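You operate a simulated robot arm through the tools that you are given. There is no shell and no other tool. Be economical: measure what you need, move in short steps, check, and stop when the job is done.

You run a simulated two-armed robot. Do the job below in one go: nothing can be reset, and whatever is moved stays where it is left.

## Task
Fit the long pipe in the overflow pot and fill R1 till it runs over.
Fine: the old pipe goes into the holder; steady the holder as you draw the long one; fill valve wide open, then shut.

The check looks at the end state, three seconds after you hand in, the way a careful person would. Anything else that was tipped, shoved, dropped, spilled or broken makes it a failure.

## Robot
Two 7-joint arms with two-finger parallel grippers on one trunk, on a base that drives. Base frame: it is fixed to the floor where the robot stands at the start and does not move with it; the origin is under the middle of the robot, x ahead of it, y to its left, z up. Readings come in m, degrees, newtons and seconds.
The left shoulder is at the start at [0.07, 0.133, 1.035], the right one opposite. With the tool pointing down near the work surface each hand reaches from about 0.1 to 0.64 m from the robot's upright axis, wherever it stands, measured 20 degrees to its own side. Places, roughly: medium pipe's hole of the holder [0.6, -0.6, 0.7]; socket of the overflow pot [0.5, -0.2, 0.7]. Payload 1.57 kg a hand.
The TCP of each hand is the grasp point between the finger pads, 0.03 m short of the fingertips. In the tool frame z runs along the fingers and y along their closing line. Largest opening 0.08 m; finger width 0.017, thickness 0.012; the body of the gripper, 0.04 by 0.082 m, starts 0.08 m behind the TCP.
Orientation is that of the tool frame in the base frame, as [roll, pitch, yaw] about the fixed x, y, z axes, in that order (R = Rz(yaw) Ry(pitch) Rx(roll)). With the fingers straight down and closing along the base's y, the tool's x points along the base's -x, its y along +y and its z along -z.

## Interface
- The arms move only by the tool play_rows. It takes "left_commands", "right_commands" or both (then of equal length, played together; a hand with none holds still); each is a list of rows, each a list of 7 numbers: the shift along the tool's x, y, z in mm, then the turn, a rotation vector about the tool's x, y, z in degrees, then the finger opening in mm, from 0 to 80. In form: [[dx, dy, dz, wx, wy, wz, hand], ...]. A call has 1 to 12 rows; each row shifts and turns the commanded pose from where the row before left it, along the tool's axes as they then stand. Rows are played at 5 a second. More than 0.05 m and 8.6 degrees between two rows, or a gripper value outside its range, and nothing of the call is played. Where a pose cannot be reached the arm comes as near as it can. A force on the tool above 90 N (or 10 N above the force at the start of the call, whichever is more), or a blocked arm, ends the call early, and 0.2 s more pass. Each finger travels about 0.153 m/s and halts on what it meets, pressing with about 21 N; the grip force reading is that of the motor and also rises with nothing between the fingers. The clock runs only during rows and for 0.2 s after the last one: add rows that do not move to give the fingers time. It gives the time, the measured TCP pose, the force on the tool (base axes), the opening and the grip force at its end, in the units of the frame above (readings bear some noise), with the torque about the TCP (base axes, N m) and any sound that the robot's microphone picked up, and new pictures: "pictures" is both (left out), scene, wrist or none (wrist: the cameras of the hands that moved).
- Cameras (640 x 400 px; columns grow to the right, rows downward): "scene" is now at [0.1415, -0.0065, 1.2534]; the picture's right is [-0.16, -0.99, 0.00], its down [-0.66, 0.11, -0.74] and it looks along [0.73, -0.12, -0.67] (base axes); focal length 252 px, centre (320, 200). "left" rides on the left gripper at [0.072, 0.007, -0.122] in its tool frame; the picture's right is [-0.09, 1.00, 0.00], its down [-0.84, -0.08, -0.54] and it looks along [-0.54, -0.05, 0.84] (tool axes); focal length 238 px, centre (320, 200). "right" rides on the right gripper at [0.072, -0.007, -0.122] in its tool frame; the picture's right is [0.09, 1.00, 0.00], its down [-0.84, 0.08, -0.54] and it looks along [-0.54, 0.05, 0.84] (tool axes); focal length 238 px, centre (320, 200). There is no depth. A picture from a camera that has moved, and an enlarged one, comes with that camera's place and axes in the base frame and with its lens. The place of the scene camera against the robot may be out by one fixed shift of up to 0.012 m in any direction.
- move_column(by): slides the trunk up (or, below 0, down) by that many m; the arms and the scene camera ride with it, the base frame stays. It gives what a move gives, with no picture.
- base_move(legs): drives the robot by 1 to 6 legs, each [ahead, left, turn to the left] in m, m and degrees, along the robot's own axes; the way and the turn of a leg run together, so that a leg with both is an arc; at most 1.5 m and 180 degrees a leg. The arms and the cameras ride along, it lands a little off, and it stops where it bumps. It gives what a move gives, and a new picture of the scene camera.
- turn_head(pan, tilt): turns the head with the scene camera to pan (to the left, within 86 degrees either way) and tilt (down, from -29 to 69), counted from straight ahead of the robot. It gives what a move gives, and a new picture of the scene camera.
- zoom(camera, box): a new picture of the part [left, top, right, bottom] of that camera's present view, enlarged. The clock stands still meanwhile.
- sign_off(): hands the job in; it is judged then, once.

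Work in short steps. Places have to be worked out from the pictures, the camera data and where the tool is seen: move nearer, look again, correct. Check each grasp and each placing, and mend what went wrong. You have 120 turns and 260 pictures in all, those below and enlarged ones among them. Open the grippers and draw the arms clear of the work before you hand the job in, unless the task says otherwise; then end with one line.

The tools are called after "Call:" as a command line: name --argument value ..., lists and objects as JSON in quotes. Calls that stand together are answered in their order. play_rows: Moves the arms, as the interface text tells. Its arguments: {"type":"object","properties":{"left_commands":{"type":"array","items":{"type":"array","items":{"type":"number"}}},"right_commands":{"type":"array","items":{"type":"array","items":{"type":"number"}}},"pictures":{"type":"string","enum":["both","scene","wrist","none"]}},"required":[]} The other tools are called the same way: move_column (by) slides the trunk up or down; base_move (legs) drives the base; turn_head (pan, tilt) turns the head that bears the scene camera; zoom (camera, box) takes an enlarged picture of a part of a camera's view; sign_off () hands the job in.

At the start:

```text
clock: 0.0
left_tool_pos: [0.4398, 0.0967, 1.0782]
left_tool_rot: [-180.0, -0.1, -179.9]
left_contact_force: [-0.1, 0.4, 0.3]
left_torque: [-0.01, 0.0, 0.01]
left_opening: 0.0801
left_finger_force: 0.1
right_tool_pos: [0.437, -0.3173, 1.0821]
right_tool_rot: [180.0, 0.0, 179.8]
right_contact_force: [0.4, 0.1, -0.6]
right_torque: [-0.01, -0.03, 0.01]
right_opening: 0.0801
right_finger_force: 0.1
trunk travel left (down, up): [-0.609, 0.331]
robot x, y, heading: [-0.0012, 0.0018, 0.1]
head pan, tilt: [-9.4, 41.9]
```

scene: 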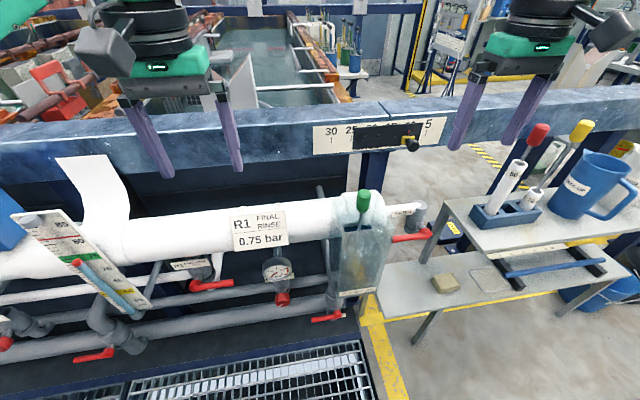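
right: 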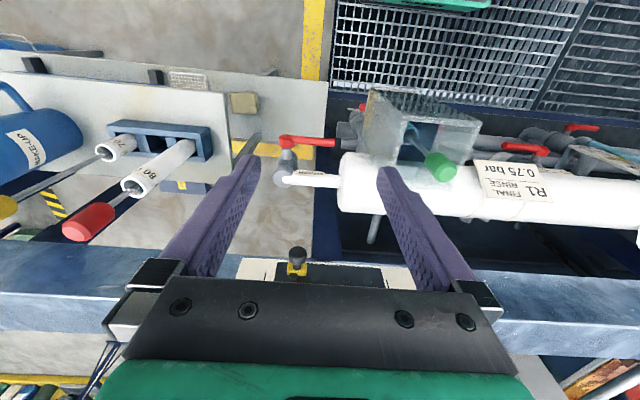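
left: 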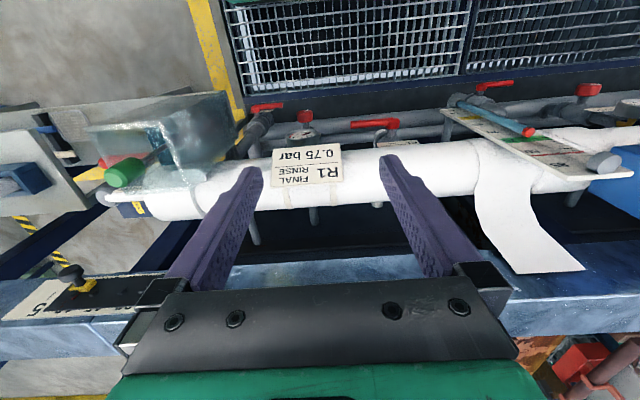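

I start by looking closer at the holder, the pot and the valves in the current view.

Call:
zoom --camera "scene" --box '[440, 100, 640, 225]'

Call:
zoom --camera "scene" --box '[220, 170, 460, 320]'

Call:
zoom --camera "scene" --box '[0, 150, 260, 400]'

```text
3.20 times, centred on (540, 162) of scene
camera zoom: at [0.1415, -0.0065, 1.2534], right [-0.16, -0.99, 0.0], down [-0.66, 0.11, -0.74], along [0.73, -0.12, -0.67], focal length 805 px, centre (-384, 320)
```

zoom: 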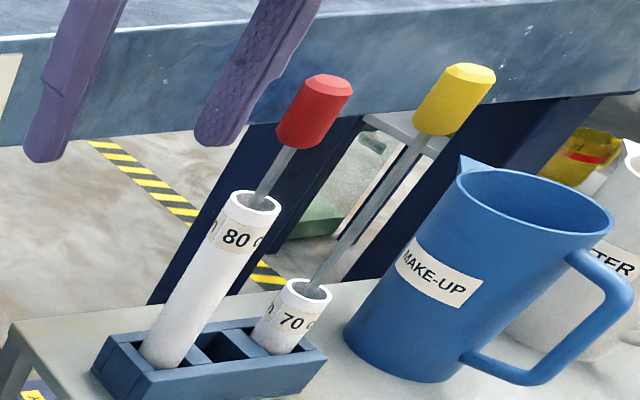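

```text
2.67 times, centred on (340, 245) of scene
camera zoom: at [0.1415, -0.0065, 1.2534], right [-0.16, -0.99, 0.0], down [-0.66, 0.11, -0.74], along [0.73, -0.12, -0.67], focal length 671 px, centre (267, 80)
```

zoom: 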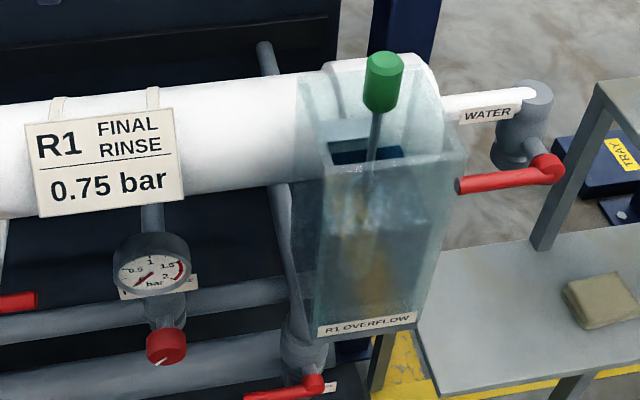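

```text
1.60 times, centred on (130, 275) of scene
camera zoom: at [0.1415, -0.0065, 1.2534], right [-0.16, -0.99, 0.0], down [-0.66, 0.11, -0.74], along [0.73, -0.12, -0.67], focal length 402 px, centre (624, 80)
```

zoom: 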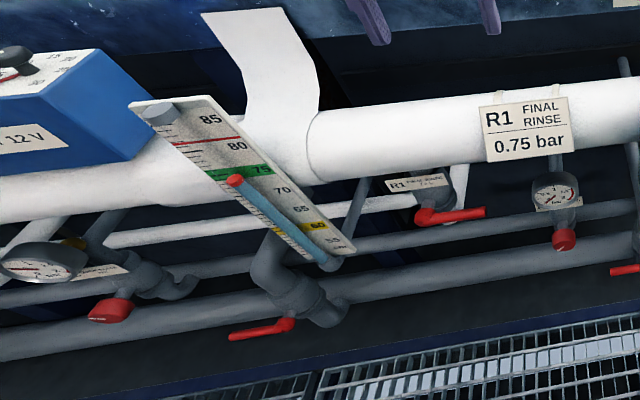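

The long pipe is "80" (red), the short "70" (yellow), and the middle hole is empty. I need to read the valve labels next, so I zoom through several cameras.

Call:
zoom --camera "scene" --box '[150, 240, 240, 300]'

Call:
zoom --camera "scene" --box '[250, 250, 370, 330]'

Call:
zoom --camera "left" --box '[200, 70, 640, 280]'

Call:
zoom --camera "right" --box '[220, 80, 640, 260]'

Call:
turn_head --pan 40 --tilt 45

```text
6.67 times, centred on (195, 270) of scene
camera zoom: at [0.1415, -0.0065, 1.2534], right [-0.16, -0.99, 0.0], down [-0.66, 0.11, -0.74], along [0.73, -0.12, -0.67], focal length 1676 px, centre (1153, -267)
```

zoom: 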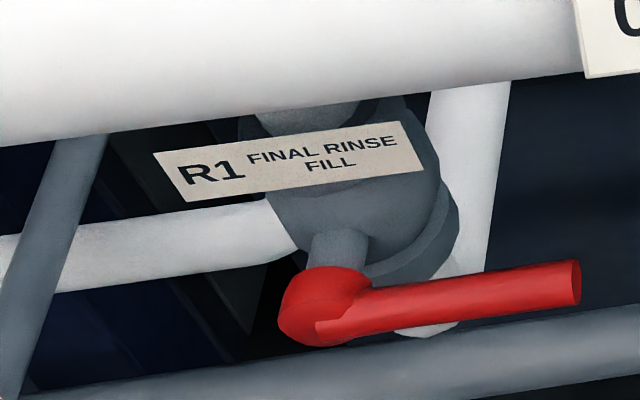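

```text
5.00 times, centred on (310, 290) of scene
camera zoom: at [0.1415, -0.0065, 1.2534], right [-0.16, -0.99, 0.0], down [-0.66, 0.11, -0.74], along [0.73, -0.12, -0.67], focal length 1257 px, centre (370, -250)
```

zoom: 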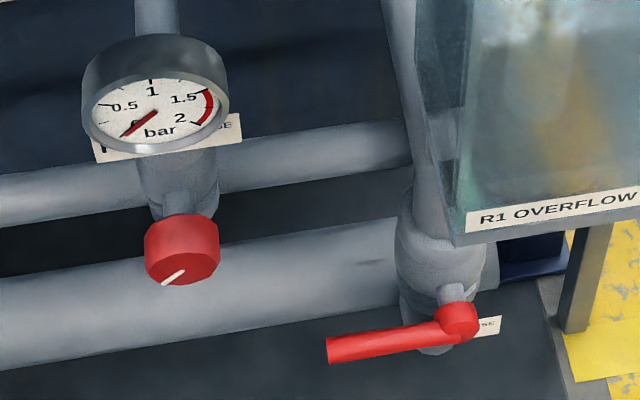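

```text
1.45 times, centred on (420, 175) of left
camera zoom: at [0.3678, 0.1037, 1.2], right [0.09, 1.0, 0.0], down [0.84, -0.08, 0.54], along [0.54, -0.05, -0.84], focal length 347 px, centre (174, 236)
```

zoom: 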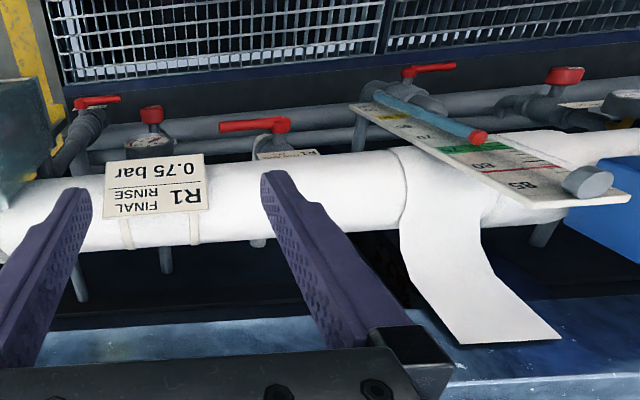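

```text
1.52 times, centred on (430, 170) of right
camera zoom: at [0.3636, -0.3234, 1.2034], right [-0.09, 1.0, 0.0], down [0.84, 0.08, 0.54], along [0.54, 0.05, -0.84], focal length 363 px, centre (152, 246)
```

zoom: 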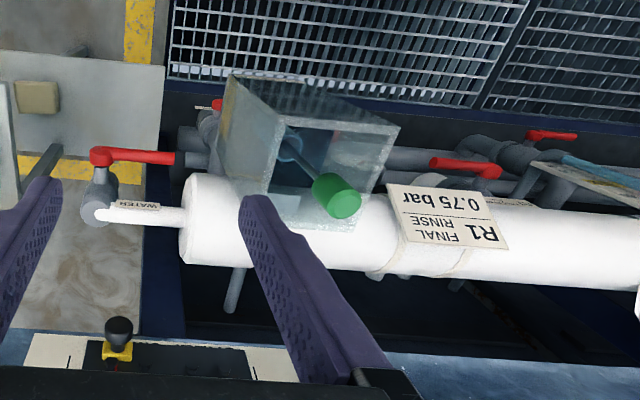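

```text
clock: 1.2
left_tool_pos: [0.4393, 0.0979, 1.0784]
left_tool_rot: [180.0, -0.1, -179.9]
left_contact_force: [0.3, 0.9, 0.4]
left_torque: [0.0, -0.01, -0.01]
left_opening: 0.0803
left_finger_force: 0.1
right_tool_pos: [0.4361, -0.3165, 1.0813]
right_tool_rot: [180.0, 0.0, 179.9]
right_contact_force: [-0.5, -1.3, -0.5]
right_torque: [-0.01, -0.01, 0.0]
right_opening: 0.0801
right_finger_force: 0.0
trunk travel left (down, up): [-0.609, 0.331]
robot x, y, heading: [0.0045, -0.0017, -0.1]
head pan, tilt: [40.0, 45.0]
camera scene: at [0.1213, 0.0595, 1.2489], right [0.64, -0.77, 0.0], down [-0.54, -0.45, -0.71], along [0.54, 0.45, -0.71], focal length 252 px, centre (320, 200)
```

scene: 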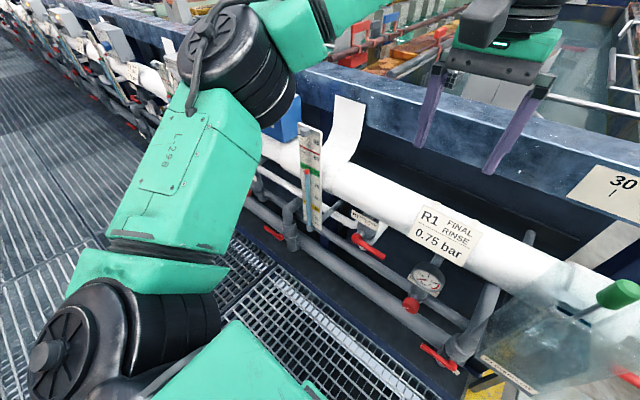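

The "R1 FINAL RINSE FILL" valve is the red lever under the white header. I look to the right for the bench and the floor.

Call:
turn_head --pan -50 --tilt 48

```text
clock: 2.8
left_tool_pos: [0.4399, 0.0961, 1.0781]
left_tool_rot: [179.9, -0.1, -180.0]
left_contact_force: [-0.8, -0.9, 0.8]
left_torque: [0.04, 0.01, -0.01]
left_opening: 0.0802
left_finger_force: 0.2
right_tool_pos: [0.4366, -0.316, 1.0817]
right_tool_rot: [-180.0, 0.0, 179.9]
right_contact_force: [0.2, -1.4, 1.0]
right_torque: [-0.03, 0.0, 0.01]
right_opening: 0.0802
right_finger_force: 0.1
trunk travel left (down, up): [-0.609, 0.331]
robot x, y, heading: [0.0007, 0.0003, -0.1]
head pan, tilt: [-50.0, 48.0]
camera scene: at [0.1096, -0.0531, 1.2447], right [-0.77, -0.64, 0.0], down [-0.48, 0.57, -0.67], along [0.43, -0.51, -0.74], focal length 252 px, centre (320, 200)
```

scene: 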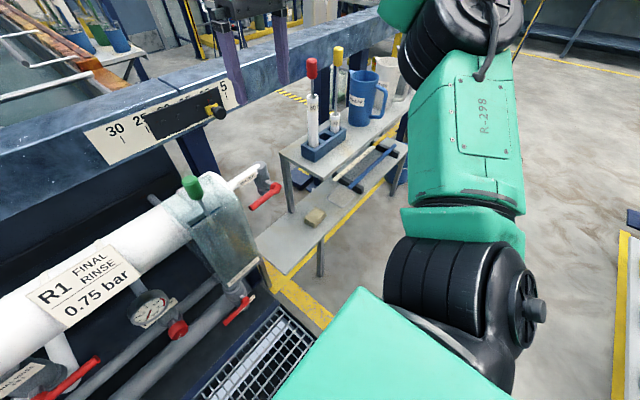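

The bench front looks to be at about x≈0.44, with the holder near (0.6,-0.6). I drive sideways to the right at the same x, with the hands staying above everything.

Call:
base_move --legs '[[0, -0.38, 0]]'

Call:
turn_head --pan -10 --tilt 50

```text
clock: 5.2
left_tool_pos: [0.4404, -0.2855, 1.0782]
left_tool_rot: [180.0, 0.0, -179.9]
left_contact_force: [0.2, -0.4, 0.3]
left_torque: [0.01, 0.0, -0.02]
left_opening: 0.0798
left_finger_force: 0.0
right_tool_pos: [0.4355, -0.6999, 1.0817]
right_tool_rot: [-179.9, 0.1, -180.0]
right_contact_force: [0.2, -0.1, 0.4]
right_torque: [0.0, -0.02, -0.02]
right_opening: 0.0798
right_finger_force: 0.1
trunk travel left (down, up): [-0.609, 0.331]
robot x, y, heading: [0.0004, -0.3838, -0.1]
head pan, tilt: [-50.0, 48.0]
camera scene: at [0.1095, -0.4363, 1.2447], right [-0.77, -0.64, 0.0], down [-0.48, 0.57, -0.67], along [0.43, -0.51, -0.74], focal length 252 px, centre (320, 200)
```

scene: 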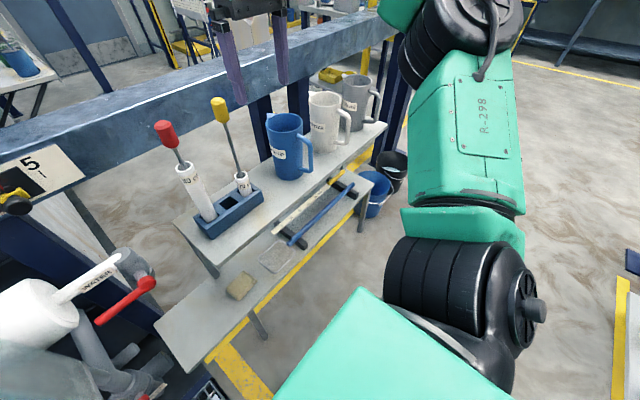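

```text
clock: 6.3
left_tool_pos: [0.4395, -0.2871, 1.0794]
left_tool_rot: [180.0, 0.0, -179.9]
left_contact_force: [0.4, -0.4, -0.1]
left_torque: [0.01, 0.0, 0.03]
left_opening: 0.0799
left_finger_force: 0.1
right_tool_pos: [0.435, -0.6999, 1.0812]
right_tool_rot: [180.0, 0.1, -180.0]
right_contact_force: [-0.5, -0.1, -0.2]
right_torque: [0.01, 0.02, -0.02]
right_opening: 0.08
right_finger_force: 0.1
trunk travel left (down, up): [-0.609, 0.331]
robot x, y, heading: [-0.0003, -0.3874, 0.3]
head pan, tilt: [-10.0, 50.0]
camera scene: at [0.1347, -0.3897, 1.242], right [-0.17, -0.98, 0.0], down [-0.75, 0.13, -0.64], along [0.63, -0.11, -0.77], focal length 252 px, centre (320, 200)
```

scene: 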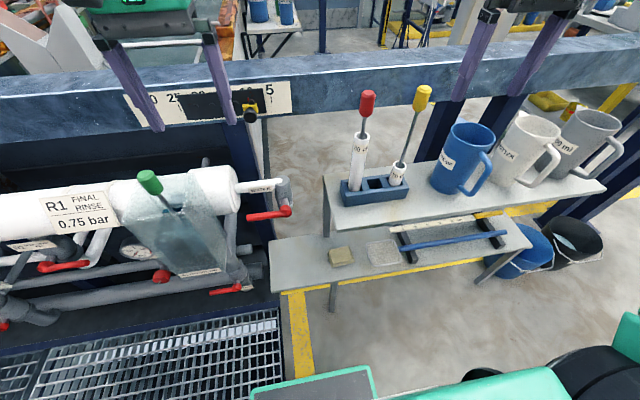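

Triangulating both views puts the red handle at about (0.557,-0.551,0.997) and the green one at about (0.486,-0.149,0.925). I zoom on both in this view.

Call:
zoom --camera "scene" --box '[320, 80, 448, 210]'

Call:
zoom --camera "scene" --box '[100, 150, 300, 300]'

Call:
zoom --camera "right" --box '[0, 0, 640, 400]'

Call:
zoom --camera "left" --box '[0, 0, 640, 400]'

```text
3.08 times, centred on (384, 145) of scene
camera zoom: at [0.1347, -0.3897, 1.242], right [-0.17, -0.98, 0.0], down [-0.75, 0.13, -0.64], along [0.63, -0.11, -0.77], focal length 774 px, centre (123, 369)
```

zoom: 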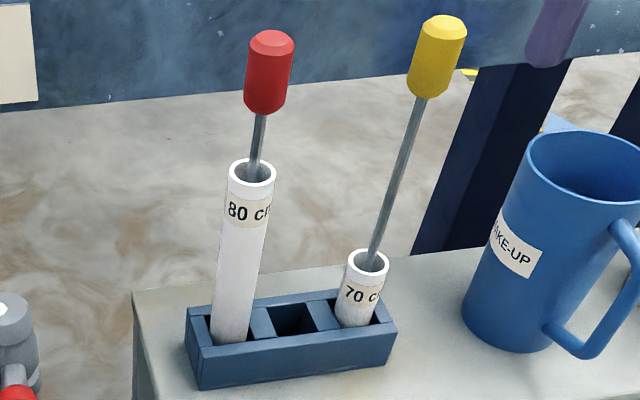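

```text
2.67 times, centred on (200, 225) of scene
camera zoom: at [0.1347, -0.3897, 1.242], right [-0.17, -0.98, 0.0], down [-0.75, 0.13, -0.64], along [0.63, -0.11, -0.77], focal length 671 px, centre (640, 133)
```

zoom: 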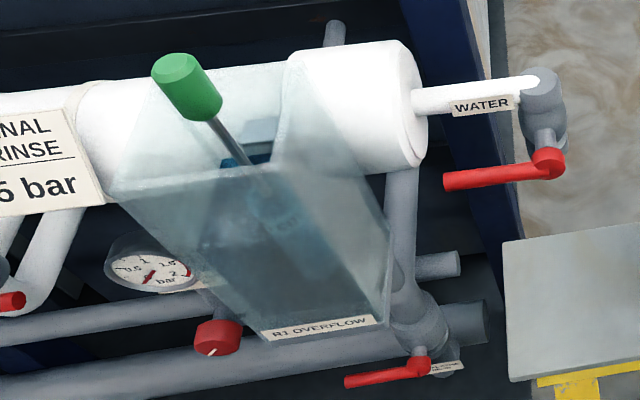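

```text
1.00 times, centred on (320, 200) of right (not enlarged: the box is as wide or as high as the picture)
camera zoom: at [0.3636, -0.7068, 1.2034], right [-0.09, 1.0, 0.0], down [0.84, 0.08, 0.54], along [0.54, 0.05, -0.84], focal length 238 px, centre (320, 200)
```

zoom: 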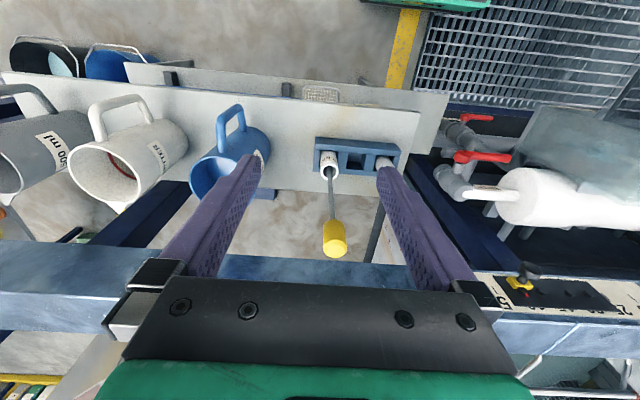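

```text
1.00 times, centred on (320, 200) of left (not enlarged: the box is as wide or as high as the picture)
camera zoom: at [0.3679, -0.2797, 1.2], right [0.09, 1.0, 0.0], down [0.84, -0.08, 0.54], along [0.54, -0.05, -0.84], focal length 238 px, centre (320, 200)
```

zoom: 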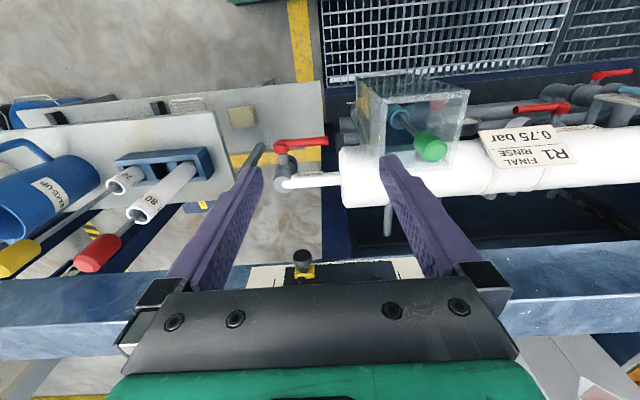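

All handles sit about 0.28 m above their pipe bottoms and stand vertical. I clear the left hand out to the left and turn the right hand 90° so it closes along x, which fits between the neighbouring handles.

Call:
play_rows --left_commands '[[15, 45, 0, 0, 0, 0, 80], [15, 45, 0, 0, 0, 0, 80], [15, 45, 0, 0, 0, 0, 80], [15, 45, 0, 0, 0, 0, 80], [15, 45, 0, 0, 0, 0, 80], [15, 45, 0, 0, 0, 0, 80], [0, 0, 0, 0, 0, 0, 80], [0, 0, 0, 0, 0, 0, 80], [0, 0, 0, 0, 0, 0, 80], [0, 0, 0, 0, 0, 0, 80], [0, 0, 0, 0, 0, 0, 80]]' --right_commands '[[0, 0, -10, 0, 0, 8.2, 80], [0, 0, -10, 0, 0, 8.2, 80], [0, 0, -10, 0, 0, 8.2, 80], [0, 0, -10, 0, 0, 8.2, 80], [0, 0, -10, 0, 0, 8.2, 80], [0, 0, -10, 0, 0, 8.2, 80], [0, 0, -10, 0, 0, 8.2, 80], [0, 0, -10, 0, 0, 8.2, 80], [0, 0, -10, 0, 0, 8.2, 80], [0, 0, -10, 0, 0, 8.2, 80], [0, 0, 0, 0, 0, 8.0, 80]]' --pictures "none"

Call:
base_move --legs '[[0.05, 0.09, 0]]'

```text
clock: 8.7
left_tool_pos: [0.3619, -0.0314, 1.0754]
left_tool_rot: [180.0, 0.0, -179.8]
left_contact_force: [0.1, -1.1, 0.0]
left_torque: [0.01, -0.01, -0.02]
left_opening: 0.0799
left_finger_force: 0.1
left hand out of reach, approached as far as the arm can: row 6
right_tool_pos: [0.4321, -0.6898, 1.1456]
right_tool_rot: [179.9, 0.0, 89.8]
right_contact_force: [0.1, 0.5, 0.8]
right_torque: [-0.02, -0.02, -0.03]
right_opening: 0.0799
right_finger_force: 0.0
right hand out of reach, approached as far as the arm can: row 7, 8, 9, 10
trunk travel left (down, up): [-0.609, 0.331]
robot x, y, heading: [-0.0015, -0.3816, 0.1]
head pan, tilt: [-10.0, 50.0]
```

```text
clock: 9.9
left_tool_pos: [0.4113, 0.0575, 1.0755]
left_tool_rot: [179.9, 0.1, -179.8]
left_contact_force: [0.0, -0.2, -0.4]
left_torque: [0.01, -0.01, 0.02]
left_opening: 0.08
left_finger_force: 0.1
right_tool_pos: [0.4817, -0.6014, 1.1464]
right_tool_rot: [179.8, 0.1, 90.0]
right_contact_force: [-0.6, 0.2, -0.5]
right_torque: [-0.01, 0.01, -0.03]
right_opening: 0.0799
right_finger_force: 0.1
trunk travel left (down, up): [-0.609, 0.331]
robot x, y, heading: [0.0498, -0.2937, 0.2]
head pan, tilt: [-10.0, 50.0]
camera scene: at [0.184, -0.3006, 1.242], right [-0.17, -0.98, 0.0], down [-0.75, 0.13, -0.64], along [0.63, -0.11, -0.77], focal length 252 px, centre (320, 200)
```

scene: 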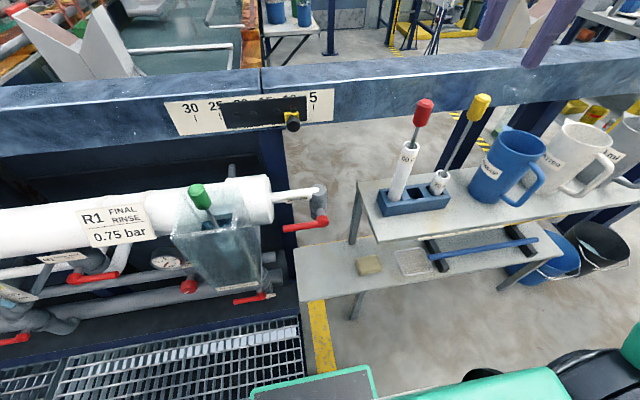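

The right hand now closes along x. I raise the trunk for lift room, then bring the right hand over the green handle.

Call:
move_column --by 0.15

Call:
play_rows --right_commands '[[45, 0, 0, 0, 0, 0, 80], [45, 0, 0, 0, 0, 0, 80], [45, 0, 0, 0, 0, 0, 80], [45, 0, 0, 0, 0, 0, 80], [45, 0, 0, 0, 0, 0, 80], [45, 0, 0, 0, 0, 0, 80], [45, 0, 30, 0, 0, 0, 80], [45, 0, 40, 0, 0, 0, 80], [45, 0, 40, 0, 0, 0, 80], [0, 0, 40, 0, 0, 0, 80], [0, 0, 40, 0, 0, 0, 80]]'

```text
clock: 11.6
left_tool_pos: [0.4111, 0.0586, 1.2244]
left_tool_rot: [180.0, 0.1, -179.8]
left_contact_force: [-0.6, -0.5, 0.4]
left_torque: [0.03, 0.01, -0.02]
left_opening: 0.0797
left_finger_force: 0.1
right_tool_pos: [0.4824, -0.6002, 1.2969]
right_tool_rot: [179.8, -0.1, 90.0]
right_contact_force: [-0.2, -0.1, 0.3]
right_torque: [0.01, 0.03, -0.01]
right_opening: 0.0798
right_finger_force: 0.0
trunk travel left (down, up): [-0.759, 0.181]
robot x, y, heading: [0.0469, -0.2957, -0.3]
head pan, tilt: [-10.0, 50.0]
```

```text
refused: row 7 steps farther than a row can; nothing moved
```

The refused row exceeded the step norm, so I split it into smaller steps.

Call:
play_rows --right_commands '[[45, 0, 0, 0, 0, 0, 80], [45, 0, 0, 0, 0, 0, 80], [45, 0, 0, 0, 0, 0, 80], [45, 0, 0, 0, 0, 0, 80], [45, 0, 0, 0, 0, 0, 80], [45, 0, 0, 0, 0, 0, 80], [45, 0, 0, 0, 0, 0, 80], [45, 0, 0, 0, 0, 0, 80], [45, 0, 20, 0, 0, 0, 80], [40, 0, 20, 0, 0, 0, 80], [0, 0, 40, 0, 0, 0, 80], [0, 0, 40, 0, 0, 0, 80]]'

```text
clock: 14.2
left_tool_pos: [0.414, 0.0565, 1.2239]
left_tool_rot: [179.9, -0.1, -179.8]
left_contact_force: [0.2, 0.1, -0.1]
left_torque: [0.03, 0.06, -0.03]
left_opening: 0.0803
left_finger_force: 0.0
right_tool_pos: [0.4676, -0.1921, 1.1721]
right_tool_rot: [179.9, 0.0, 90.1]
right_contact_force: [-0.2, -0.7, -0.3]
right_torque: [0.0, 0.0, 0.0]
right_opening: 0.08
right_finger_force: 0.0
right hand out of reach, approached as far as the arm can: row 8, 9, 10
trunk travel left (down, up): [-0.759, 0.181]
robot x, y, heading: [0.0494, -0.2951, 0.2]
head pan, tilt: [-10.0, 50.0]
camera scene: at [0.187, -0.3015, 1.3917], right [-0.17, -0.98, 0.0], down [-0.76, 0.13, -0.64], along [0.63, -0.11, -0.77], focal length 252 px, centre (320, 200)
camera right: at [0.4603, -0.1208, 1.2929], right [1.0, 0.09, 0.0], down [0.08, -0.84, 0.54], along [0.05, -0.54, -0.84], focal length 238 px, centre (320, 200)
```

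scene: 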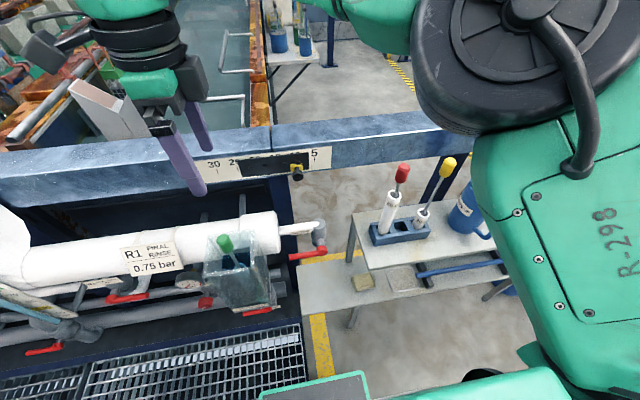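
right: 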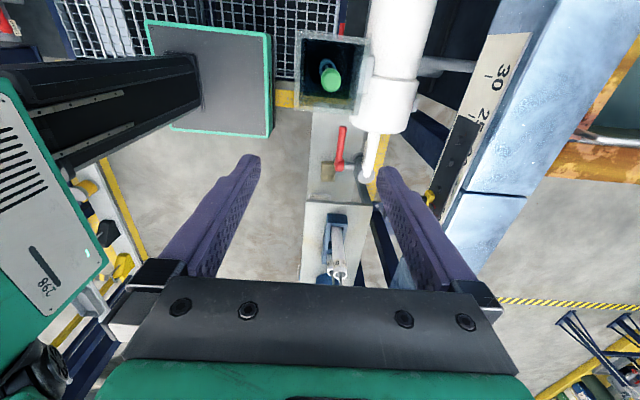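

The green handle appears at about (0.480,-0.152) by the wrist camera. I move over it at z≈1.04 with a narrower opening and look again.

Call:
play_rows --right_commands '[[0, 0, 40, 0, 0, 0, 60], [13, 4, 40, 0, 0, 0, 60], [13, 4, 40, 0, 0, 0, 60], [13, 4, 13, 0, 0, 0, 60], [0, 0, 0, 0, 0, 0, 60]]'

```text
clock: 15.4
left_tool_pos: [0.4113, 0.0574, 1.2243]
left_tool_rot: [179.9, 0.1, -179.8]
left_contact_force: [0.2, 0.1, 0.3]
left_torque: [0.0, -0.01, -0.03]
left_opening: 0.08
left_finger_force: 0.0
right_tool_pos: [0.4795, -0.1532, 1.0381]
right_tool_rot: [179.8, 0.1, 89.9]
right_contact_force: [-0.4, 0.0, 0.3]
right_torque: [-0.02, 0.01, 0.01]
right_opening: 0.06
right_finger_force: 0.0
trunk travel left (down, up): [-0.759, 0.181]
robot x, y, heading: [0.048, -0.292, -0.1]
head pan, tilt: [-10.0, 50.0]
camera scene: at [0.1844, -0.3002, 1.3919], right [-0.17, -0.98, 0.0], down [-0.75, 0.13, -0.64], along [0.63, -0.11, -0.77], focal length 252 px, centre (320, 200)
camera right: at [0.4712, -0.0815, 1.1598], right [1.0, 0.09, 0.0], down [0.07, -0.84, 0.54], along [0.05, -0.54, -0.84], focal length 238 px, centre (320, 200)
```

scene: 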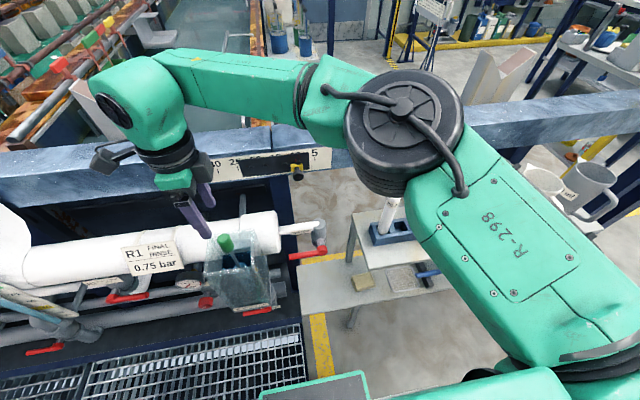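
right: 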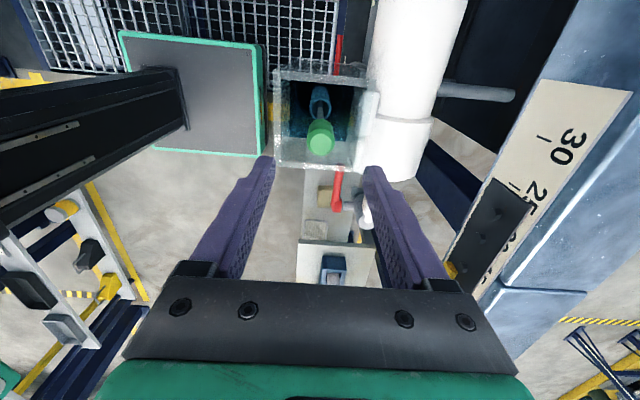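

The wrist view shows the handle lined up with the grasp axis to within about 3 px. I descend most of the way and check.

Call:
play_rows --right_commands '[[-2, 0, 30, 0, 0, 0, 60], [0, 0, 25, 0, 0, 0, 60], [0, 0, 20, 0, 0, 0, 60], [0, 0, 0, 0, 0, 0, 60]]'

Call:
zoom --camera "scene" --box '[150, 160, 310, 320]'

```text
clock: 16.4
left_tool_pos: [0.4115, 0.0578, 1.2251]
left_tool_rot: [-180.0, 0.1, -179.9]
left_contact_force: [-0.4, 0.2, 0.0]
left_torque: [0.01, -0.01, -0.02]
left_opening: 0.0802
left_finger_force: 0.1
right_tool_pos: [0.4785, -0.1546, 0.9633]
right_tool_rot: [179.8, 0.0, 89.9]
right_contact_force: [-0.4, 0.7, -0.1]
right_torque: [0.01, 0.01, -0.02]
right_opening: 0.0602
right_finger_force: 0.1
trunk travel left (down, up): [-0.759, 0.181]
robot x, y, heading: [0.0466, -0.2955, -0.0]
head pan, tilt: [-10.0, 50.0]
camera scene: at [0.1842, -0.2998, 1.392], right [-0.17, -0.98, 0.0], down [-0.75, 0.13, -0.64], along [0.63, -0.11, -0.77], focal length 252 px, centre (320, 200)
camera right: at [0.4719, -0.0826, 1.0857], right [1.0, 0.09, 0.0], down [0.07, -0.84, 0.54], along [0.05, -0.54, -0.84], focal length 238 px, centre (320, 200)
```

scene: 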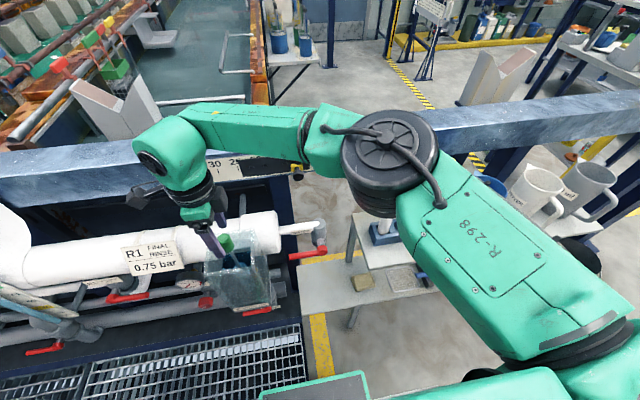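
right: 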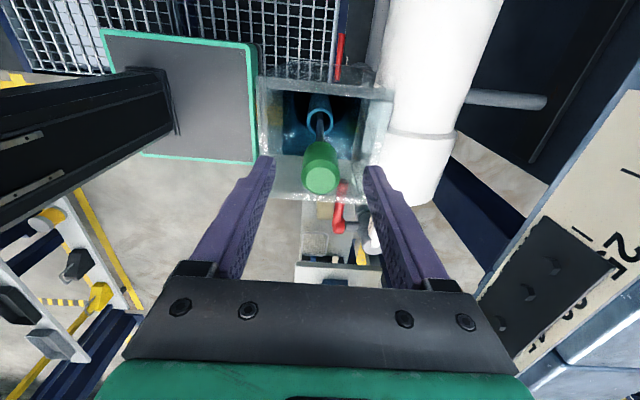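

```text
2.50 times, centred on (230, 240) of scene
camera zoom: at [0.1842, -0.2998, 1.392], right [-0.17, -0.98, 0.0], down [-0.75, 0.13, -0.64], along [0.63, -0.11, -0.77], focal length 629 px, centre (545, 100)
```

zoom: 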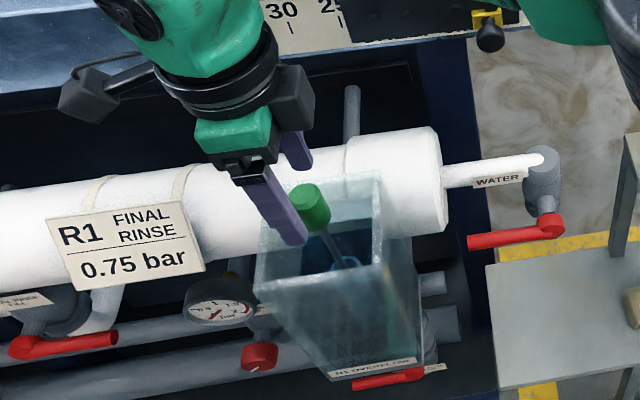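

Alignment holds. I go the last 32 mm down and close on the handle.

Call:
play_rows --right_commands '[[0, 0, 16, 0, 0, 0, 60], [0, 0, 16, 0, 0, 0, 60], [0, 0, 0, 0, 0, 0, 60], [0, 0, 0, 0, 0, 0, 0], [0, 0, 0, 0, 0, 0, 0], [0, 0, 0, 0, 0, 0, 0]]'

```text
clock: 17.8
left_tool_pos: [0.4111, 0.057, 1.2244]
left_tool_rot: [179.9, 0.0, -179.8]
left_contact_force: [0.5, -0.9, 0.1]
left_torque: [0.03, -0.01, 0.05]
left_opening: 0.08
left_finger_force: 0.0
right_tool_pos: [0.4794, -0.1544, 0.9328]
right_tool_rot: [179.8, 0.0, 89.9]
right_contact_force: [0.3, 0.3, 0.4]
right_torque: [0.01, -0.18, 0.0]
right_opening: 0.0266
right_finger_force: 21.2
trunk travel left (down, up): [-0.759, 0.181]
robot x, y, heading: [0.0457, -0.2916, 0.0]
head pan, tilt: [-10.0, 50.0]
camera scene: at [0.1843, -0.2998, 1.3919], right [-0.17, -0.98, 0.0], down [-0.75, 0.13, -0.64], along [0.63, -0.11, -0.77], focal length 252 px, centre (320, 200)
camera right: at [0.4717, -0.0826, 1.054], right [1.0, 0.09, 0.0], down [0.08, -0.84, 0.54], along [0.05, -0.54, -0.84], focal length 238 px, centre (320, 200)
```

scene: 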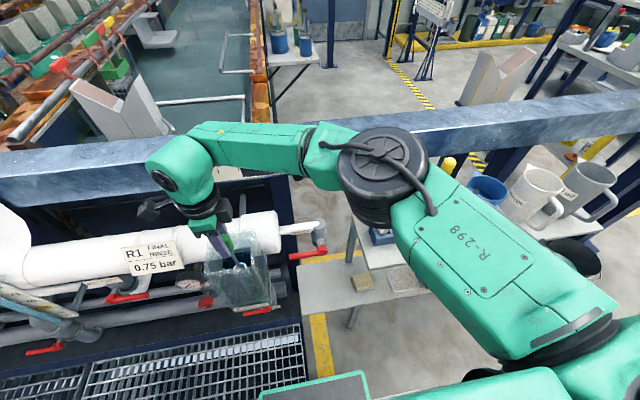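
right: 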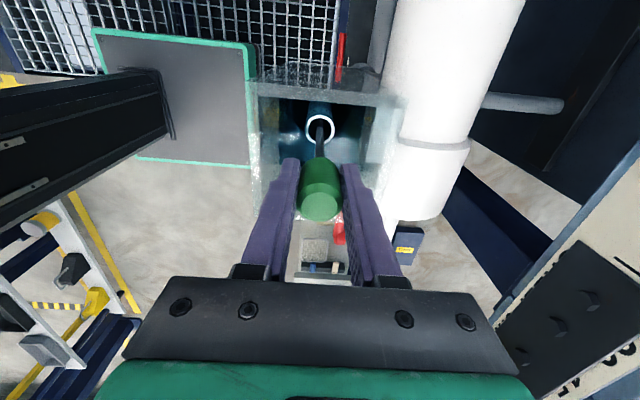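

The grip reads 26.6 mm and firm; this pose (0.479,-0.154,0.933) is the socket reference. I lift gently first to feel the resistance.

Call:
play_rows --right_commands '[[0, 0, -5, 0, 0, 0, 0], [0, 0, -10, 0, 0, 0, 0], [0, 0, -20, 0, 0, 0, 0], [0, 0, -20, 0, 0, 0, 0]]' --pictures "wrist"

```text
clock: 18.8
left_tool_pos: [0.412, 0.0588, 1.2243]
left_tool_rot: [-180.0, 0.2, -179.8]
left_contact_force: [0.0, -0.1, -0.4]
left_torque: [0.03, 0.0, 0.04]
left_opening: 0.0798
left_finger_force: 0.0
right_tool_pos: [0.4778, -0.1542, 0.9853]
right_tool_rot: [-180.0, 0.1, 90.1]
right_contact_force: [-0.3, 0.1, -2.0]
right_torque: [0.0, 0.07, 0.0]
right_opening: 0.026
right_finger_force: 20.8
trunk travel left (down, up): [-0.759, 0.181]
robot x, y, heading: [0.0513, -0.2924, 0.1]
head pan, tilt: [-10.0, 50.0]
camera right: at [0.4712, -0.0826, 1.1082], right [1.0, 0.09, 0.0], down [0.08, -0.84, 0.54], along [0.05, -0.54, -0.84], focal length 238 px, centre (320, 200)
```

right: 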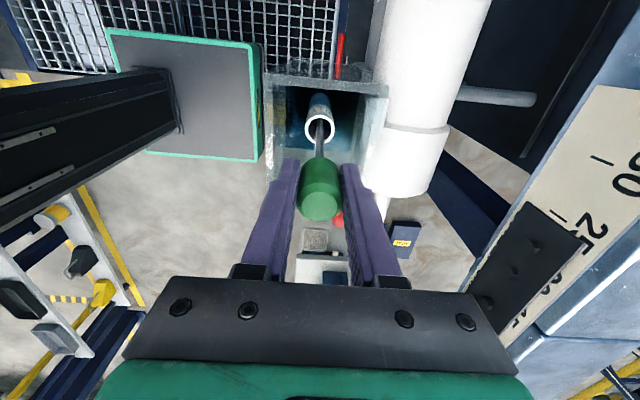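

The pipe comes along freely, weighing about 2 N. I continue lifting clear of the pot.

Call:
play_rows --right_commands '[[0, 0, -30, 0, 0, 0, 0], [0, 0, -30, 0, 0, 0, 0], [0, 0, -30, 0, 0, 0, 0], [0, 0, -30, 0, 0, 0, 0], [0, 0, -30, 0, 0, 0, 0], [0, 0, -25, 0, 0, 0, 0], [0, 0, -25, 0, 0, 0, 0], [0, 0, 0, 0, 0, 0, 0]]'

Call:
zoom --camera "scene" --box '[150, 120, 310, 320]'

```text
clock: 20.6
left_tool_pos: [0.4135, 0.0582, 1.2243]
left_tool_rot: [-180.0, -0.1, -179.8]
left_contact_force: [-0.1, 0.5, 0.5]
left_torque: [0.01, -0.01, -0.02]
left_opening: 0.0799
left_finger_force: 0.1
right_tool_pos: [0.4815, -0.1587, 1.1812]
right_tool_rot: [179.9, -0.4, 89.4]
right_contact_force: [0.3, 0.5, -3.0]
right_torque: [0.0, 0.04, 0.02]
right_opening: 0.0261
right_finger_force: 21.2
right hand out of reach, approached as far as the arm can: row 7
trunk travel left (down, up): [-0.759, 0.181]
robot x, y, heading: [0.0502, -0.294, 0.0]
head pan, tilt: [-10.0, 50.0]
camera scene: at [0.1851, -0.3001, 1.3919], right [-0.17, -0.98, 0.0], down [-0.75, 0.13, -0.64], along [0.63, -0.11, -0.77], focal length 252 px, centre (320, 200)
camera right: at [0.4751, -0.0878, 1.3028], right [1.0, 0.08, 0.0], down [0.07, -0.84, 0.54], along [0.05, -0.53, -0.84], focal length 238 px, centre (320, 200)
```

scene: 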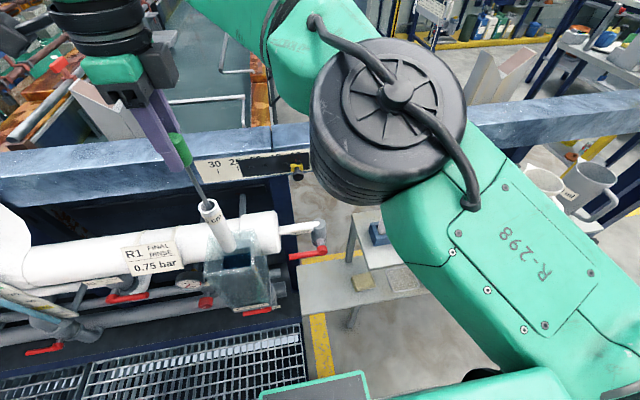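
right: 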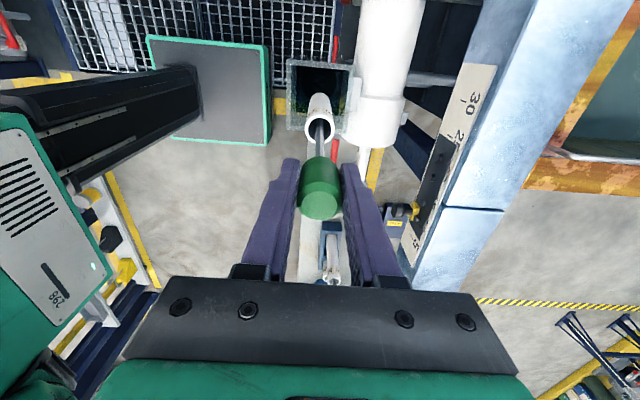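

```text
2.00 times, centred on (230, 220) of scene
camera zoom: at [0.1851, -0.3001, 1.3919], right [-0.17, -0.98, 0.0], down [-0.75, 0.13, -0.64], along [0.63, -0.11, -0.77], focal length 503 px, centre (500, 160)
```

zoom: 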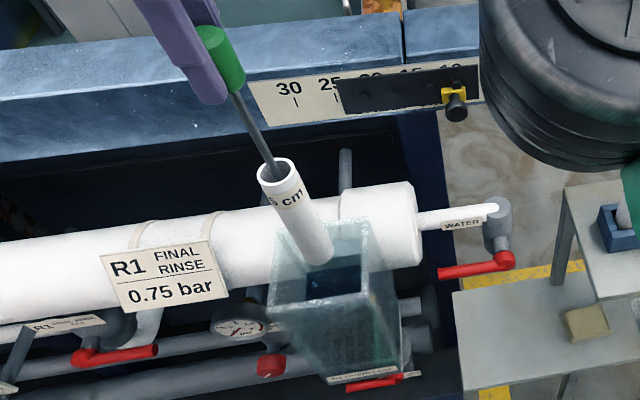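

The pipe's bottom (z≈0.90) is above the pot rim (≈0.867). I raise the trunk 60 mm more and drive right, towards the holder.

Call:
move_column --by 0.07

Call:
base_move --legs '[[0, -0.16, 0]]'

```text
clock: 21.7
left_tool_pos: [0.4119, 0.0568, 1.2946]
left_tool_rot: [-179.9, -0.1, -179.8]
left_contact_force: [0.3, 0.2, 0.4]
left_torque: [0.04, 0.04, 0.02]
left_opening: 0.0801
left_finger_force: 0.1
right_tool_pos: [0.4801, -0.1591, 1.2495]
right_tool_rot: [179.9, -0.3, 89.3]
right_contact_force: [0.5, -0.4, -2.6]
right_torque: [0.03, -0.08, 0.0]
right_opening: 0.0264
right_finger_force: 20.8
trunk travel left (down, up): [-0.829, 0.111]
robot x, y, heading: [0.0507, -0.2952, -0.0]
head pan, tilt: [-10.0, 50.0]
```

```text
clock: 23.1
left_tool_pos: [0.4125, -0.099, 1.2929]
left_tool_rot: [-179.8, 0.0, -179.9]
left_contact_force: [-0.1, -0.2, 1.0]
left_torque: [-0.06, 0.01, 0.0]
left_opening: 0.0799
left_finger_force: 0.0
right_tool_pos: [0.4811, -0.3149, 1.2496]
right_tool_rot: [179.8, -0.2, 89.5]
right_contact_force: [0.1, -0.1, -2.2]
right_torque: [-0.02, 0.08, -0.01]
right_opening: 0.0264
right_finger_force: 20.9
trunk travel left (down, up): [-0.829, 0.111]
robot x, y, heading: [0.0499, -0.4569, -0.3]
head pan, tilt: [-10.0, 50.0]
camera scene: at [0.1846, -0.456, 1.4619], right [-0.17, -0.98, 0.0], down [-0.75, 0.13, -0.64], along [0.63, -0.11, -0.77], focal length 252 px, centre (320, 200)
```

scene: 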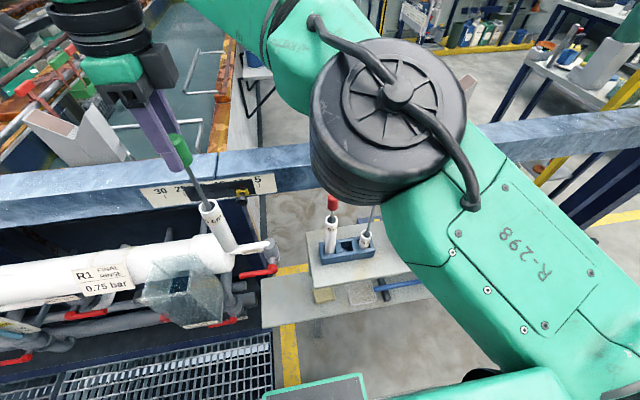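

From the known grasp I calibrate the scene camera: the long pipe should be at about (0.551,-0.556) and the middle hole near y≈-0.61. I move the pipe along y in front of the holder.

Call:
play_rows --right_commands '[[-42, 0, 0, 0, 0, 0, 0], [-42, 0, 0, 0, 0, 0, 0], [-42, 0, 0, 0, 0, 0, 0], [-42, 0, 0, 0, 0, 0, 0], [-42, 0, 0, 0, 0, 0, 0], [-42, 0, 0, 0, 0, 0, 0], [-40, 0, 0, 0, 0, 0, 0], [0, 0, 0, 0, 0, 0, 0]]'

```text
clock: 24.9
left_tool_pos: [0.4122, -0.1025, 1.295]
left_tool_rot: [179.9, 0.0, -180.0]
left_contact_force: [0.4, 0.5, -0.5]
left_torque: [0.0, -0.01, -0.04]
left_opening: 0.0801
left_finger_force: 0.1
right_tool_pos: [0.4756, -0.6114, 1.249]
right_tool_rot: [180.0, -0.2, 89.4]
right_contact_force: [0.0, 0.5, -1.8]
right_torque: [0.03, 0.13, -0.01]
right_opening: 0.0265
right_finger_force: 21.1
trunk travel left (down, up): [-0.829, 0.111]
robot x, y, heading: [0.0487, -0.4552, 0.1]
head pan, tilt: [-10.0, 50.0]
camera scene: at [0.1847, -0.4596, 1.4619], right [-0.17, -0.98, 0.0], down [-0.75, 0.13, -0.64], along [0.63, -0.11, -0.77], focal length 252 px, centre (320, 200)
camera right: at [0.4701, -0.5407, 1.3702], right [1.0, 0.08, 0.0], down [0.07, -0.84, 0.54], along [0.05, -0.54, -0.84], focal length 238 px, centre (320, 200)
```

scene: 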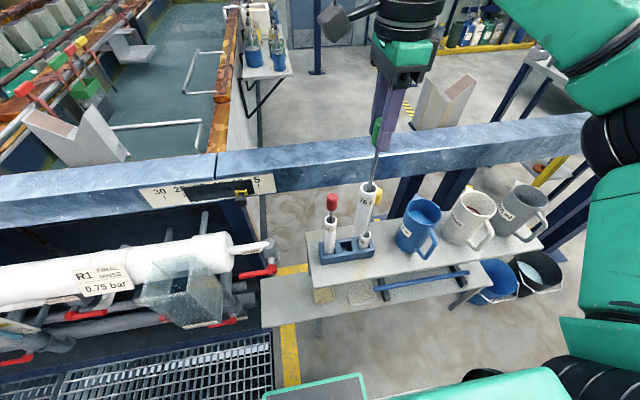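
right: 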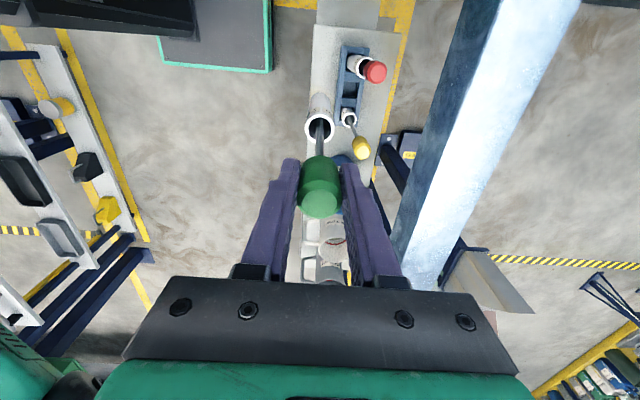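

The wrist camera puts red at (0.545,-0.563) and yellow at (0.546,-0.669), so the middle hole is about (0.5455,-0.616). I zoom to verify with the hole itself.

Call:
zoom --camera "right" --box '[290, 30, 410, 180]'

Call:
zoom --camera "scene" --box '[300, 100, 420, 270]'

```text
2.67 times, centred on (350, 105) of right
camera zoom: at [0.4701, -0.5407, 1.3702], right [1.0, 0.08, 0.0], down [0.07, -0.84, 0.54], along [0.05, -0.54, -0.84], focal length 636 px, centre (240, 453)
```

zoom: 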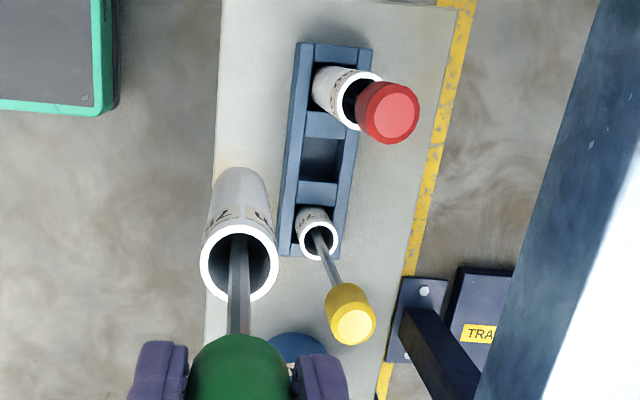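

```text
2.35 times, centred on (360, 185) of scene
camera zoom: at [0.1847, -0.4596, 1.4619], right [-0.17, -0.98, 0.0], down [-0.75, 0.13, -0.64], along [0.63, -0.11, -0.77], focal length 592 px, centre (226, 235)
```

zoom: 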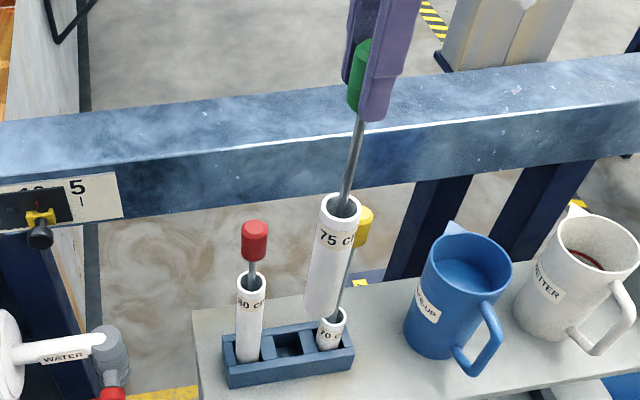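

The hole centre measures about (0.547,-0.617). I move forward over it, between the red and yellow handles, and start lowering.

Call:
play_rows --right_commands '[[-2, 24, 0, 0, 0, 0, 0], [-2, 24, 0, 0, 0, 0, 0], [-2, 23, 0, 0, 0, 0, 0], [0, 0, 30, 0, 0, 0, 0], [0, 0, 30, 0, 0, 0, 0], [0, 0, 30, 0, 0, 0, 0], [0, 0, 0, 0, 0, 0, 0]]'

Call:
zoom --camera "right" --box '[240, 30, 420, 200]'

Call:
zoom --camera "scene" --box '[300, 120, 420, 280]'

```text
clock: 26.5
left_tool_pos: [0.4127, -0.1029, 1.2937]
left_tool_rot: [-180.0, 0.1, -179.9]
left_contact_force: [-0.2, 0.3, 0.1]
left_torque: [0.04, 0.04, 0.0]
left_opening: 0.0799
left_finger_force: 0.0
right_tool_pos: [0.5499, -0.6181, 1.159]
right_tool_rot: [179.8, -0.2, 89.5]
right_contact_force: [0.3, 0.3, -0.6]
right_torque: [0.0, 0.1, -0.03]
right_opening: 0.0262
right_finger_force: 21.0
trunk travel left (down, up): [-0.829, 0.111]
robot x, y, heading: [0.0444, -0.4539, -0.1]
head pan, tilt: [-10.0, 50.0]
camera scene: at [0.1842, -0.4604, 1.462], right [-0.17, -0.98, 0.0], down [-0.75, 0.13, -0.64], along [0.63, -0.11, -0.77], focal length 252 px, centre (320, 200)
camera right: at [0.5426, -0.547, 1.2805], right [1.0, 0.08, 0.0], down [0.07, -0.84, 0.54], along [0.05, -0.54, -0.84], focal length 238 px, centre (320, 200)
```

scene: 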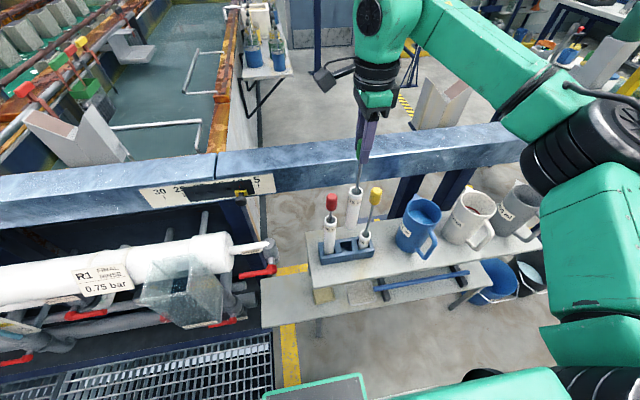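
right: 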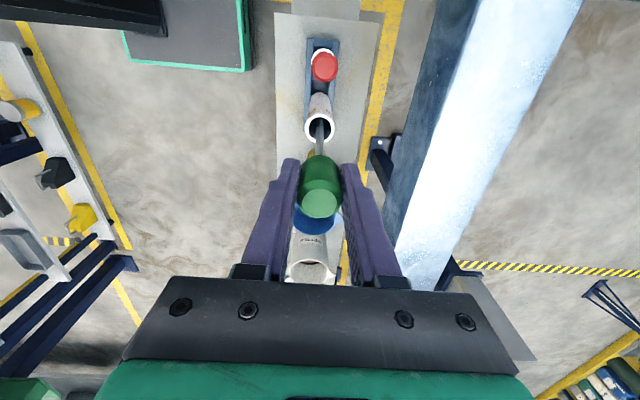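

```text
2.35 times, centred on (330, 115) of right
camera zoom: at [0.5426, -0.547, 1.2805], right [1.0, 0.08, 0.0], down [0.07, -0.84, 0.54], along [0.05, -0.54, -0.84], focal length 561 px, centre (296, 400)
```

zoom: 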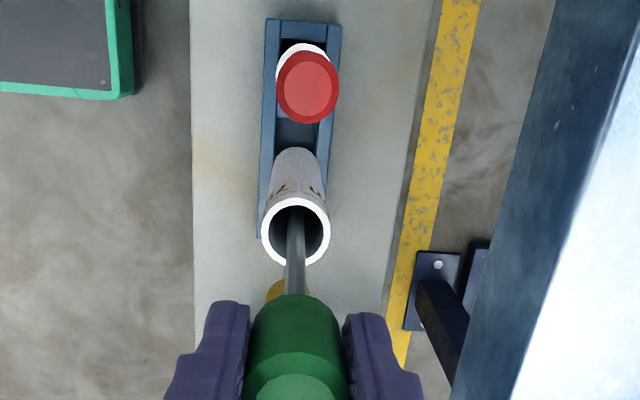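

```text
2.50 times, centred on (360, 200) of scene
camera zoom: at [0.1842, -0.4604, 1.462], right [-0.17, -0.98, 0.0], down [-0.75, 0.13, -0.64], along [0.63, -0.11, -0.77], focal length 629 px, centre (220, 200)
```

zoom: 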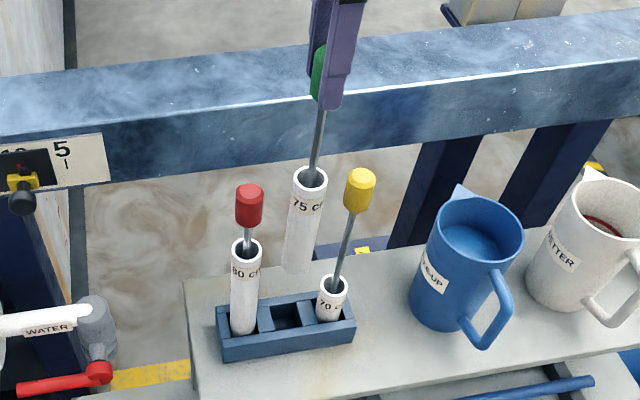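

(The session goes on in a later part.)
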